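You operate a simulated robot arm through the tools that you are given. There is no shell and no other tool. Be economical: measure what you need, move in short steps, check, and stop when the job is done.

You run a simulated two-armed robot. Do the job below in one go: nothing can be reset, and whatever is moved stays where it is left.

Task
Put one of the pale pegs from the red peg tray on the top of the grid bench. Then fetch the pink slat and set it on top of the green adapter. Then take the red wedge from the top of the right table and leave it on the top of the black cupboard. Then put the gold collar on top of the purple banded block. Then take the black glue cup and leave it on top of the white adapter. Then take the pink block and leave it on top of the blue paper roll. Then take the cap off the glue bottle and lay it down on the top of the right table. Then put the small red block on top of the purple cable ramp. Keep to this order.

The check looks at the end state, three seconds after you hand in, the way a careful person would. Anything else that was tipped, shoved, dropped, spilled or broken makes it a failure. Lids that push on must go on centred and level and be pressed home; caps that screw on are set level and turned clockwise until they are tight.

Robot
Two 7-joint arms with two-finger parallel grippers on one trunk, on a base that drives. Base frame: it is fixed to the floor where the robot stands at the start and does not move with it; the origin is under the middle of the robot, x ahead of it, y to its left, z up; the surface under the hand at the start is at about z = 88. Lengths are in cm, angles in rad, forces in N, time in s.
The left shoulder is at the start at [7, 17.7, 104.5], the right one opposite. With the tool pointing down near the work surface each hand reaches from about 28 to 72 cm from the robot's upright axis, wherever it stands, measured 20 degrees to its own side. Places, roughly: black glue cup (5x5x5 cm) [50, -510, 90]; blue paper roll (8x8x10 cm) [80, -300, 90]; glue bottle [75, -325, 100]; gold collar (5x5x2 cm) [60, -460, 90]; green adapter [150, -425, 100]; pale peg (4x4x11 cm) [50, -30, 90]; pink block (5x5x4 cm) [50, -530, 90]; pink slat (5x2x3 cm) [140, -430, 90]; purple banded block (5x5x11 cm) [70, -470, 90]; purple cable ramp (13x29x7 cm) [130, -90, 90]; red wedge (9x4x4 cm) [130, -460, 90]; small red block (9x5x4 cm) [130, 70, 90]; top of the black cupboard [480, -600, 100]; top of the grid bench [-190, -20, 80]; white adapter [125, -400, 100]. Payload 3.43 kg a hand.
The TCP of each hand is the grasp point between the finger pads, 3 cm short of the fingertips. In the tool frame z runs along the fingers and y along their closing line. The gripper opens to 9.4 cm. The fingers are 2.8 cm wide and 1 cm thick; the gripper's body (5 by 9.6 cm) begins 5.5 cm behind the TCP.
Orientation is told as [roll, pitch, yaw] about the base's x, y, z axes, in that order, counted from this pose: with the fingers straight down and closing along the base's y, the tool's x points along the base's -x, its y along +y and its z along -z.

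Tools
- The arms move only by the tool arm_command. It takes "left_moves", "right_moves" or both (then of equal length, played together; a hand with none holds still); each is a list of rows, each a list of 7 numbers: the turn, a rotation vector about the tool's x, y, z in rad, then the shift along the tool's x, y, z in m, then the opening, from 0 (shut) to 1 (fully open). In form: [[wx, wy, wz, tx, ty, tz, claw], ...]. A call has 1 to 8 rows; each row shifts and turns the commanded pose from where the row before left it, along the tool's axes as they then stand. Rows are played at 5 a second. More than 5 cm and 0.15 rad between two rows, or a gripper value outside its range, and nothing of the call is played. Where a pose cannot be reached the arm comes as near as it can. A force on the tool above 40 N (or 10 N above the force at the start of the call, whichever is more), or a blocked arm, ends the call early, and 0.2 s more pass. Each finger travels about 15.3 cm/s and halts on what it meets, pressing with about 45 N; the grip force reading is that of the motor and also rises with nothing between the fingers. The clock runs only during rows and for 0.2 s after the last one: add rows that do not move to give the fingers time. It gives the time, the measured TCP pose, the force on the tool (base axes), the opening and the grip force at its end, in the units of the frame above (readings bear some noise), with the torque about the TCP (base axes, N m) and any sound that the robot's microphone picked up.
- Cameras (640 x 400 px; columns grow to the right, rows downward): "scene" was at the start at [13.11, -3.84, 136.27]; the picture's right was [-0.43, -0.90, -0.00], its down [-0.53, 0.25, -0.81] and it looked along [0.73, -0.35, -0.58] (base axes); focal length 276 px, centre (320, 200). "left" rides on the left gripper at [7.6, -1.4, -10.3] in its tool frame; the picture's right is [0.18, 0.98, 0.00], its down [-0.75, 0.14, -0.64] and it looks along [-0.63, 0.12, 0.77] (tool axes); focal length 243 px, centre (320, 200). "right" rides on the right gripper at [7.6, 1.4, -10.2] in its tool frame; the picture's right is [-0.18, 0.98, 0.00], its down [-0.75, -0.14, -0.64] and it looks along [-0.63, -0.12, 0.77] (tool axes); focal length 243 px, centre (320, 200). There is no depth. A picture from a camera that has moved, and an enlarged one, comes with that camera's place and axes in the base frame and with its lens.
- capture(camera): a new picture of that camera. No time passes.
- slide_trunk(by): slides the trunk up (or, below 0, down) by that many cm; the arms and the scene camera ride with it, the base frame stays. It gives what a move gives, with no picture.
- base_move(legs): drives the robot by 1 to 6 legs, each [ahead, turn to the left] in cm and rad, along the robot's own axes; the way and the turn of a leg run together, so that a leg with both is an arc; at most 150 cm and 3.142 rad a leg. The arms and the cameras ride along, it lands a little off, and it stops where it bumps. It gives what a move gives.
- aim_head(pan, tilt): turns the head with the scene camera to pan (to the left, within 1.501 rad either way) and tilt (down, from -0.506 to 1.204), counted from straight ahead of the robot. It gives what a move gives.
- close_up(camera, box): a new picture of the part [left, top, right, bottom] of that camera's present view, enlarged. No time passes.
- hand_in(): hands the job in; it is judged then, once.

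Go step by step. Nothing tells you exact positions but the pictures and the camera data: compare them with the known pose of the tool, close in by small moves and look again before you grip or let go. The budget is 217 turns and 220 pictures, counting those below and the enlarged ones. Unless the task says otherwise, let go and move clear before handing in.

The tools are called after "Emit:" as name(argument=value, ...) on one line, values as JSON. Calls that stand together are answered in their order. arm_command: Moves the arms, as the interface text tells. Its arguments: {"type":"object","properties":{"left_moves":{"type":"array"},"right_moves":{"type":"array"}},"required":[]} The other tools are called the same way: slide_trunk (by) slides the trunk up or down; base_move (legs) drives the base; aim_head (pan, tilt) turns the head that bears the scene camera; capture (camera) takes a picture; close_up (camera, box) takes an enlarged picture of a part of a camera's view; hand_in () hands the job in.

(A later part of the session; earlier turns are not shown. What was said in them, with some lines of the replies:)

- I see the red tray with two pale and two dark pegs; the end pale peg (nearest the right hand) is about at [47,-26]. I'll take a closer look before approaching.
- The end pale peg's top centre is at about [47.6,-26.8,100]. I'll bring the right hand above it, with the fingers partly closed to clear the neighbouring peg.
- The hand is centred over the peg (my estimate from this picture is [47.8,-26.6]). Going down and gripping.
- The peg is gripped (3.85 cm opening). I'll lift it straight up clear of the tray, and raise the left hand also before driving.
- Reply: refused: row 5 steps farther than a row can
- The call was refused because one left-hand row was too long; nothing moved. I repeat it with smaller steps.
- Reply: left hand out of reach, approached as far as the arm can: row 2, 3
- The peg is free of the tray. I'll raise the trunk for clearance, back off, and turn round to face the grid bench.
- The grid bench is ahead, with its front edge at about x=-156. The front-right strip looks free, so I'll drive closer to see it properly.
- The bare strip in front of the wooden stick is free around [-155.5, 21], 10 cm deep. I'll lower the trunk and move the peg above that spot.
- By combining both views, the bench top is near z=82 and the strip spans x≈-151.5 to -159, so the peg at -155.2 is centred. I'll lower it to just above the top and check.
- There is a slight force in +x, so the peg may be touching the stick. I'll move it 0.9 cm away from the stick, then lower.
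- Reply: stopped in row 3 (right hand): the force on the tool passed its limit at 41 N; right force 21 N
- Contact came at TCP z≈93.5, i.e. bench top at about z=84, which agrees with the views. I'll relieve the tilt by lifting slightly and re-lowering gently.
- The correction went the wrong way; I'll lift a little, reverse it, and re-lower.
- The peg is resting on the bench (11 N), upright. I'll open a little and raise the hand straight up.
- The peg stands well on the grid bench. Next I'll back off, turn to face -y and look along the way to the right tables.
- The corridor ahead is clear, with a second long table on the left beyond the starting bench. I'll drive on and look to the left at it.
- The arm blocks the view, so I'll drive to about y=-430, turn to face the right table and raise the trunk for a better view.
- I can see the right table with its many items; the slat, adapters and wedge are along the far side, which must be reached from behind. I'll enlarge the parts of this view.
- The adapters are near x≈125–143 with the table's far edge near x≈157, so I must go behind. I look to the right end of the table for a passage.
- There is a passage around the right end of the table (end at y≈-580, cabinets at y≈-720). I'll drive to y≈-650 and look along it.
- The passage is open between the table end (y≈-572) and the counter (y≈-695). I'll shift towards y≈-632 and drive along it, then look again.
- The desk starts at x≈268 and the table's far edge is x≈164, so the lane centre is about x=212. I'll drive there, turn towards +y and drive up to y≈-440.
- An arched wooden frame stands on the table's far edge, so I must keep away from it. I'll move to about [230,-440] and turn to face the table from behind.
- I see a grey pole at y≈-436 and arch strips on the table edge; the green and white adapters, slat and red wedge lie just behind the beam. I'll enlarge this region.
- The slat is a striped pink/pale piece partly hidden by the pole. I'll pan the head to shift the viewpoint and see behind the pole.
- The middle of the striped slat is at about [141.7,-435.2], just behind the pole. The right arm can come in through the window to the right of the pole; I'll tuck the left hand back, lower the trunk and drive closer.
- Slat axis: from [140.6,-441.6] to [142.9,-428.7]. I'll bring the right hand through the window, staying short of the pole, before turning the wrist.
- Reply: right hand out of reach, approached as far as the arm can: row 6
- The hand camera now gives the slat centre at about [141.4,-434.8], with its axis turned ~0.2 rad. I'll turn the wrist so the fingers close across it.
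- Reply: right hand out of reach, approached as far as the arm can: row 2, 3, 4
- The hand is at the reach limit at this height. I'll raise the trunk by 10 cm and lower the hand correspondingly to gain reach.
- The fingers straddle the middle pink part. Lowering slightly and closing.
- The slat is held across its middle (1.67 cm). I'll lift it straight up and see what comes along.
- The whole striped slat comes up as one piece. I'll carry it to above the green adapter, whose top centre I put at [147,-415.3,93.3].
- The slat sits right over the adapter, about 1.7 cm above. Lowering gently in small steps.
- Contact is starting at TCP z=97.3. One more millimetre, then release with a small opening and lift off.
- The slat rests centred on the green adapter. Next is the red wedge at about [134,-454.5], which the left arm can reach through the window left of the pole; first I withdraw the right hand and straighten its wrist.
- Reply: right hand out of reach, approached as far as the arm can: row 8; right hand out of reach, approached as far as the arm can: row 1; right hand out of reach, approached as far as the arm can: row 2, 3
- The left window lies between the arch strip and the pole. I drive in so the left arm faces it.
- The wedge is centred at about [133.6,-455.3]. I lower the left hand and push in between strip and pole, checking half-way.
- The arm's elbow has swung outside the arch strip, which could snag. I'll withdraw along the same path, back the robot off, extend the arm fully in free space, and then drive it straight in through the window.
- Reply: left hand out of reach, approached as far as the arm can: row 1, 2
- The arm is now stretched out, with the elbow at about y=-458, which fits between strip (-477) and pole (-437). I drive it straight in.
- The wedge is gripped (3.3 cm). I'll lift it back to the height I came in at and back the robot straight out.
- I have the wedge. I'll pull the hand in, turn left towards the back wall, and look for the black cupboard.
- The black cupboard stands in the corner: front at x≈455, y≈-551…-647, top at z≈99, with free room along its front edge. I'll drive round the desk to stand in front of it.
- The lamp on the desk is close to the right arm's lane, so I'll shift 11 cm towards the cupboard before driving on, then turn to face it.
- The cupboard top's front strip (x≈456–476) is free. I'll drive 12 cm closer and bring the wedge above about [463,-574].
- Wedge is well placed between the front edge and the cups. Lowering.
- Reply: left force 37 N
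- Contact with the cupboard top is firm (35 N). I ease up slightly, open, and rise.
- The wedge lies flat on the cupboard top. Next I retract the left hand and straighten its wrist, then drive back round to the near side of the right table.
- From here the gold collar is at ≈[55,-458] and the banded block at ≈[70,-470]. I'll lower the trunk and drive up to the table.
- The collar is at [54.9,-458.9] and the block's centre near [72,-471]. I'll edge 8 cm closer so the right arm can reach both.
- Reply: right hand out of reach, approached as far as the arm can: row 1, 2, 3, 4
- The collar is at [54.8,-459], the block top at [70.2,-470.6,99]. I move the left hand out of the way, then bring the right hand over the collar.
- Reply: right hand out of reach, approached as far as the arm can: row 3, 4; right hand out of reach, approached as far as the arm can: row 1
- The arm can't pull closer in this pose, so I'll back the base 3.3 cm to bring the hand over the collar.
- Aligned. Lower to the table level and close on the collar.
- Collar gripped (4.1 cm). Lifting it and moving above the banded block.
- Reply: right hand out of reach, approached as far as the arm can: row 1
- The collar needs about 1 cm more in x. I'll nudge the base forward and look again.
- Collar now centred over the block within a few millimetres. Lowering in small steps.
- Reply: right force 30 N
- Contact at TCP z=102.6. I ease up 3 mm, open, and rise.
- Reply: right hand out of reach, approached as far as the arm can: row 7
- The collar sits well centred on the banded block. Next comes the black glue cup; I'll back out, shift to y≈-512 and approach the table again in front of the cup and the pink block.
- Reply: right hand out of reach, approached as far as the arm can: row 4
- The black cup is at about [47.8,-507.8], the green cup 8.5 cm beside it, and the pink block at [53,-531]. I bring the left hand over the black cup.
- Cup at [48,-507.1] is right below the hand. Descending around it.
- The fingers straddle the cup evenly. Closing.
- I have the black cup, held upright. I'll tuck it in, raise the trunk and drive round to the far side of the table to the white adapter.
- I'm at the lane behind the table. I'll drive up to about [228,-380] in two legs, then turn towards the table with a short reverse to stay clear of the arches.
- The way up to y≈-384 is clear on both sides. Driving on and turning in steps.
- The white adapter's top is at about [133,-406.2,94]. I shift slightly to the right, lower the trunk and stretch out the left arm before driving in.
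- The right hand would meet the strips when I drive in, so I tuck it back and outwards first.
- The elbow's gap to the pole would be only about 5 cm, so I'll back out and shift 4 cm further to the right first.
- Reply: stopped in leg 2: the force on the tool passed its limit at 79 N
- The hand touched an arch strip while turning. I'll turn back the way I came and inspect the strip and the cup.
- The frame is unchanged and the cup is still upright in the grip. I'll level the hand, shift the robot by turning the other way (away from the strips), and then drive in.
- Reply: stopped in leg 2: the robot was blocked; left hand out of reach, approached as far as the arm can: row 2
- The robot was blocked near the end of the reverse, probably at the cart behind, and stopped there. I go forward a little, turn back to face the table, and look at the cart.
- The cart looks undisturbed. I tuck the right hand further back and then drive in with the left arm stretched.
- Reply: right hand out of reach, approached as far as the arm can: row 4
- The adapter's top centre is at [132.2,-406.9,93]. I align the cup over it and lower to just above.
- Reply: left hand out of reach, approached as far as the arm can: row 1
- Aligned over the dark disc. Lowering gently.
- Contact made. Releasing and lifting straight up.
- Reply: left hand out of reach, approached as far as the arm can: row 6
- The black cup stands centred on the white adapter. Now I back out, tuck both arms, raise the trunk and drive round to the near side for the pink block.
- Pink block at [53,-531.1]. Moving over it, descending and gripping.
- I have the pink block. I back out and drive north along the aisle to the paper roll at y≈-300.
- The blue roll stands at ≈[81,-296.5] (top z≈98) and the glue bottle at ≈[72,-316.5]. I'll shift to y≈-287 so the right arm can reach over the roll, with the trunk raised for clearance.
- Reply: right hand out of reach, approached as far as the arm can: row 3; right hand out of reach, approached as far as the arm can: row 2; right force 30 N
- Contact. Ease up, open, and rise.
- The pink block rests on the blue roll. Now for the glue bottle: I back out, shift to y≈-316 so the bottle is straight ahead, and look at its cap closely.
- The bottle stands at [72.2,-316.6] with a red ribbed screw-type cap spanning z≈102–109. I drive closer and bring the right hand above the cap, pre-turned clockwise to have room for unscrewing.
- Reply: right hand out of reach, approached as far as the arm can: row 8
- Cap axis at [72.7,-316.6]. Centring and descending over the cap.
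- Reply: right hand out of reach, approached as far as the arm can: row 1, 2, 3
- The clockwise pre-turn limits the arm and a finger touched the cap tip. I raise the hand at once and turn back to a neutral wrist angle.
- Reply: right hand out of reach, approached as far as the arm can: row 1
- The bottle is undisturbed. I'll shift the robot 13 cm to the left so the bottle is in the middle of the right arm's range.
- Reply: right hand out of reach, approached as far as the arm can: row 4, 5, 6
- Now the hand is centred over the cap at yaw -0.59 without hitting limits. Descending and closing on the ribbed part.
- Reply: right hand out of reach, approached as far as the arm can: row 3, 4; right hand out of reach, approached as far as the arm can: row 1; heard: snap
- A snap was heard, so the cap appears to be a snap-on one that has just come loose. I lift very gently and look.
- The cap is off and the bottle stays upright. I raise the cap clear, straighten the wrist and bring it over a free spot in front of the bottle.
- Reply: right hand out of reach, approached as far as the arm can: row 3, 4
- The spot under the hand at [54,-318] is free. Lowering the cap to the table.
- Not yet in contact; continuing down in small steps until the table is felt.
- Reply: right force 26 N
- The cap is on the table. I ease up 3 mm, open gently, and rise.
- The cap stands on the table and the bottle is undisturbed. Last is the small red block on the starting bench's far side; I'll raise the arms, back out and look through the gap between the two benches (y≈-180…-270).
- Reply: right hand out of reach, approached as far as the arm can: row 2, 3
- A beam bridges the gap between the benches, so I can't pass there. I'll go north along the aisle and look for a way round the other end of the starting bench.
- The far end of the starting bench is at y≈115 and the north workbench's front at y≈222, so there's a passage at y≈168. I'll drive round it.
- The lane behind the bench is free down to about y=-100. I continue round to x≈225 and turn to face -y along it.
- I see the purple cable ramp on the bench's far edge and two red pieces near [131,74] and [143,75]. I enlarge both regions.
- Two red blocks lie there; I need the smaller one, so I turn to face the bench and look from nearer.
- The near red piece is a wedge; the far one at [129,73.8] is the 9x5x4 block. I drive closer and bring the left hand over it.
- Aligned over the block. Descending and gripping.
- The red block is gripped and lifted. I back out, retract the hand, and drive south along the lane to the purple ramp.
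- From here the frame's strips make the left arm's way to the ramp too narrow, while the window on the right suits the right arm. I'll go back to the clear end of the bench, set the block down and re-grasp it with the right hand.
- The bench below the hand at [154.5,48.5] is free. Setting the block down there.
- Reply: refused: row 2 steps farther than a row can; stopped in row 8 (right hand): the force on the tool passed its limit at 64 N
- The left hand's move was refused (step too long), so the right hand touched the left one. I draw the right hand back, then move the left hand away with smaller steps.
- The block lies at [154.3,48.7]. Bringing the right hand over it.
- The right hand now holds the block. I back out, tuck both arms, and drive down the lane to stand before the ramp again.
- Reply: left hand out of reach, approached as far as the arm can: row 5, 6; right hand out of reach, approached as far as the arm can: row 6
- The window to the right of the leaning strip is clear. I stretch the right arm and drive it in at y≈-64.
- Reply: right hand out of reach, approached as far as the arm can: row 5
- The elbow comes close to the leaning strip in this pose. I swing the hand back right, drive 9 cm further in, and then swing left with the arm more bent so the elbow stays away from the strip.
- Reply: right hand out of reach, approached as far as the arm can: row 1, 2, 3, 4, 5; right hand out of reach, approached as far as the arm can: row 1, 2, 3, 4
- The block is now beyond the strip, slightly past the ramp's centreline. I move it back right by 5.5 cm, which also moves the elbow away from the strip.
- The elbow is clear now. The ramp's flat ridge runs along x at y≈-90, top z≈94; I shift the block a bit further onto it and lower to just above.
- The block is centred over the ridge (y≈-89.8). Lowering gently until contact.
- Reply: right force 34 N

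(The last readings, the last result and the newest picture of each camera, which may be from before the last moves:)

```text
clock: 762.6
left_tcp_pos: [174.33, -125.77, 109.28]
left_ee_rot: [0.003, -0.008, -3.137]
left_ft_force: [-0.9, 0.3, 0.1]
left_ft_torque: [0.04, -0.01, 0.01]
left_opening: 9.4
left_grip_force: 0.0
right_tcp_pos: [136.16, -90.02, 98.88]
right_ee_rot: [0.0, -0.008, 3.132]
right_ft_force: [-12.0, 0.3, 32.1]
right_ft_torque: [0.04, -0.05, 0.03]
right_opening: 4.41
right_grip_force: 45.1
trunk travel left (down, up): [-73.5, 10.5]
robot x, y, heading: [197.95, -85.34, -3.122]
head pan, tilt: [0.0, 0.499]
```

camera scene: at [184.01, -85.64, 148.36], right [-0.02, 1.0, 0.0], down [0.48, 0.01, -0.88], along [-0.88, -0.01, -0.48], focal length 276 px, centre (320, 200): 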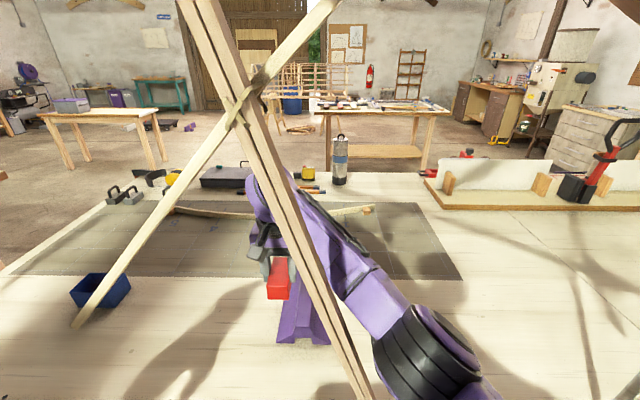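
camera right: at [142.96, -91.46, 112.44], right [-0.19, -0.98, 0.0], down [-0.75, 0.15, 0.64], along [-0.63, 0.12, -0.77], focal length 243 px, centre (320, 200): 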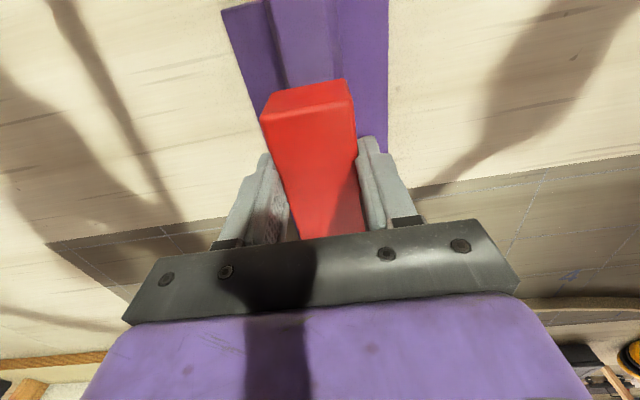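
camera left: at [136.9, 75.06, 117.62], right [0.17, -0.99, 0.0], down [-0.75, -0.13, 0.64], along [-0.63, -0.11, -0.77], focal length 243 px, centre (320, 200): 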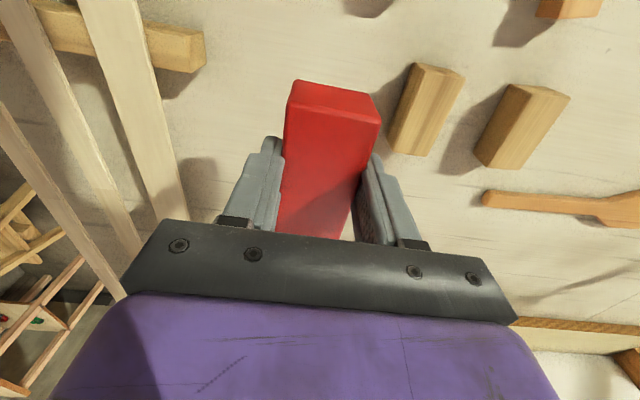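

Contact with the ramp top at TCP z=98.9. I ease up 4 mm, open, and rise.

Emit:
arm_command(right_moves=[[0, 0, 0, 0, 0, -0.004, 0.35], [0, 0, 0, 0, 0, 0, 0.35], [0, 0, 0, 0, 0, 0, 0.5], [0, 0, 0, 0, 0, 0, 0.65], [0, 0, 0, 0, 0, 0, 0.65], [0, 0, 0, 0, 0, -0.02, 0.65], [0, 0, 0, 0, 0, -0.04, 0.65], [0, 0, 0, 0, 0, -0.03, 0.65]])

Emit:
capture(camera="right")

Emit:
capture(camera="scene")

```text
clock: 764.4
left_tcp_pos: [174.3, -125.83, 109.28]
left_ee_rot: [0.001, -0.007, -3.135]
left_ft_force: [0.0, -0.4, -0.4]
left_ft_torque: [0.01, -0.02, -0.01]
left_opening: 9.41
left_grip_force: 0.0
right_tcp_pos: [136.4, -89.96, 107.94]
right_ee_rot: [0.002, -0.003, 3.132]
right_ft_force: [0.5, -0.5, 0.4]
right_ft_torque: [0.02, 0.0, 0.0]
right_opening: 6.11
right_grip_force: 0.1
trunk travel left (down, up): [-73.5, 10.5]
robot x, y, heading: [198.14, -85.27, -3.13]
head pan, tilt: [0.0, 0.499]
```

```text
11 pictures are left
camera right: at [143.9, -91.56, 118.18], right [-0.19, -0.98, 0.0], down [-0.75, 0.15, 0.64], along [-0.63, 0.12, -0.77], focal length 243 px, centre (320, 200)
```

right: 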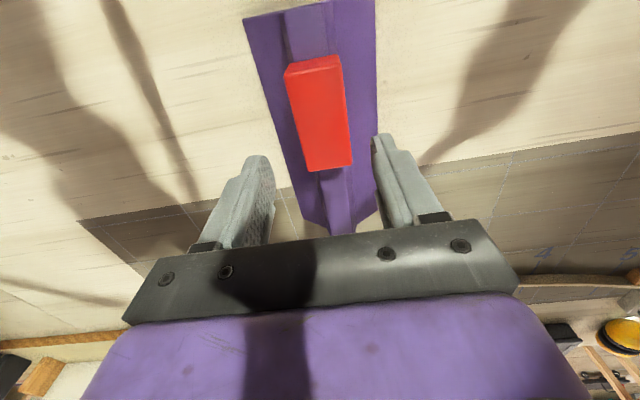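

```text
10 pictures are left
camera scene: at [184.22, -85.78, 148.38], right [-0.02, 1.0, 0.0], down [0.48, 0.01, -0.88], along [-0.88, -0.01, -0.48], focal length 276 px, centre (320, 200)
```

scene: 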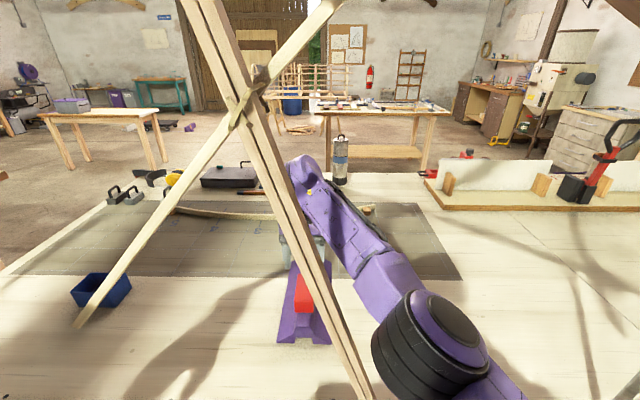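

The red block lies centred on the ramp's ridge. I swing the hand right, away from the strip, before backing out.

Emit:
arm_command(right_moves=[[0, 0, 0, 0.01, -0.035, 0, 0.65], [0, 0, 0, 0.01, -0.035, 0, 0.65], [0, 0, 0, 0, -0.035, 0, 0.65], [0, 0, 0, 0, -0.035, 0, 0.65], [0, 0, 0, 0, -0.035, 0, 0.65], [0, 0, 0, 0, -0.035, 0, 0.65], [0, 0, 0, 0, -0.03, 0, 0.65], [0, 0, 0, 0, 0, 0, 0.65]])

Emit:
capture(camera="scene")

```text
clock: 766.2
left_tcp_pos: [174.0, -125.76, 109.31]
left_ee_rot: [0.001, -0.009, -3.136]
left_ft_force: [-1.1, -1.3, 0.7]
left_ft_torque: [0.04, 0.0, 0.03]
left_opening: 9.39
left_grip_force: 0.0
right_tcp_pos: [138.3, -66.06, 107.86]
right_ee_rot: [0.002, -0.001, 3.133]
right_ft_force: [0.1, -0.3, 0.4]
right_ft_torque: [0.05, -0.01, 0.02]
right_opening: 6.15
right_grip_force: 0.1
trunk travel left (down, up): [-73.5, 10.5]
robot x, y, heading: [198.27, -85.35, -3.125]
head pan, tilt: [0.0, 0.499]
```

```text
9 pictures are left
camera scene: at [184.06, -85.77, 148.37], right [-0.02, 1.0, 0.0], down [0.48, 0.01, -0.88], along [-0.88, -0.01, -0.48], focal length 276 px, centre (320, 200)
```

scene: 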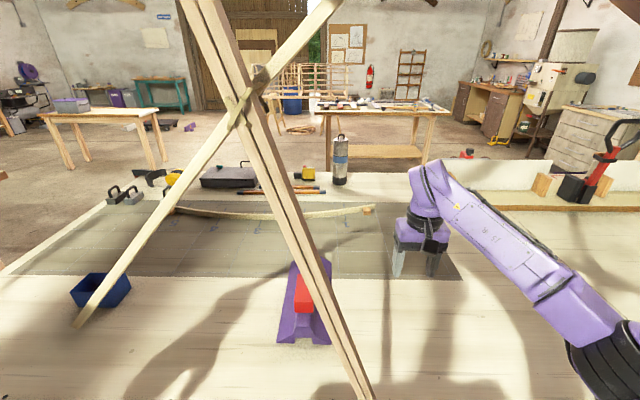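

Clear on both sides; backing straight out and tucking the arm.

Emit:
base_move(legs=[[-32, 0]])

Emit:
capture(camera="scene")

```text
clock: 768.3
left_tcp_pos: [205.91, -125.16, 109.33]
left_ee_rot: [0.004, -0.005, -3.135]
left_ft_force: [-0.4, -0.1, 0.6]
left_ft_torque: [-0.01, 0.02, 0.0]
left_opening: 9.38
left_grip_force: 0.0
right_tcp_pos: [170.21, -65.43, 107.89]
right_ee_rot: [-0.001, 0.0, 3.131]
right_ft_force: [0.0, 0.1, -0.7]
right_ft_torque: [0.01, -0.01, 0.0]
right_opening: 6.12
right_grip_force: 0.0
trunk travel left (down, up): [-73.5, 10.5]
robot x, y, heading: [229.99, -84.93, -3.131]
head pan, tilt: [0.0, 0.499]
```

```text
8 pictures are left
camera scene: at [216.03, -85.13, 148.36], right [-0.02, 1.0, 0.0], down [0.48, 0.01, -0.88], along [-0.88, -0.01, -0.48], focal length 276 px, centre (320, 200)
```

scene: 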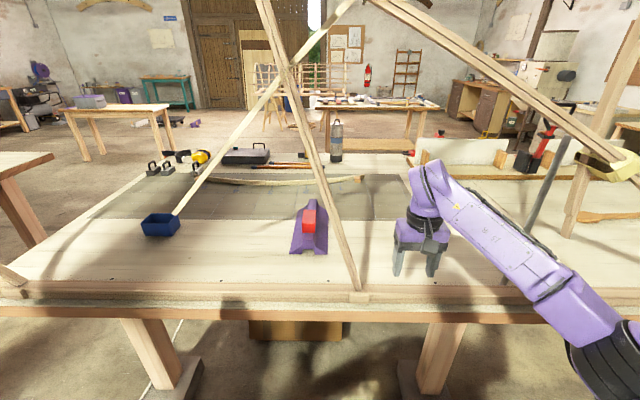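

All eight items are in place: the red block rests on the ramp and both hands are empty and clear. Handing in.

Emit:
hand_in()

```text
The job is handed in.
```

I carried out all eight steps in the order given and handed the job in. Each item looked settled in the pictures after I let go, and both hands were empty and clear of the furniture at the end.

Things that touched or went slightly off the plan:
- **Frame strip:** while carrying the glue cup, the left hand bumped one of the wooden arch strips behind the right table, with a peak of 79 N. The strip and cup looked unchanged afterwards.
- **Cart:** when reversing, the robot was blocked once, probably by the cart behind it. The cart looked undisturbed afterwards, but I did not measure its position.
- **Cap:** I heard a snap as I gripped the cap, and it then lifted off without twisting. The bottle stayed upright.
- **Red block:** I set it down once on the bench to change hands before placing it on the ramp. During that change my two hands touched each other, with no effect on anything else.
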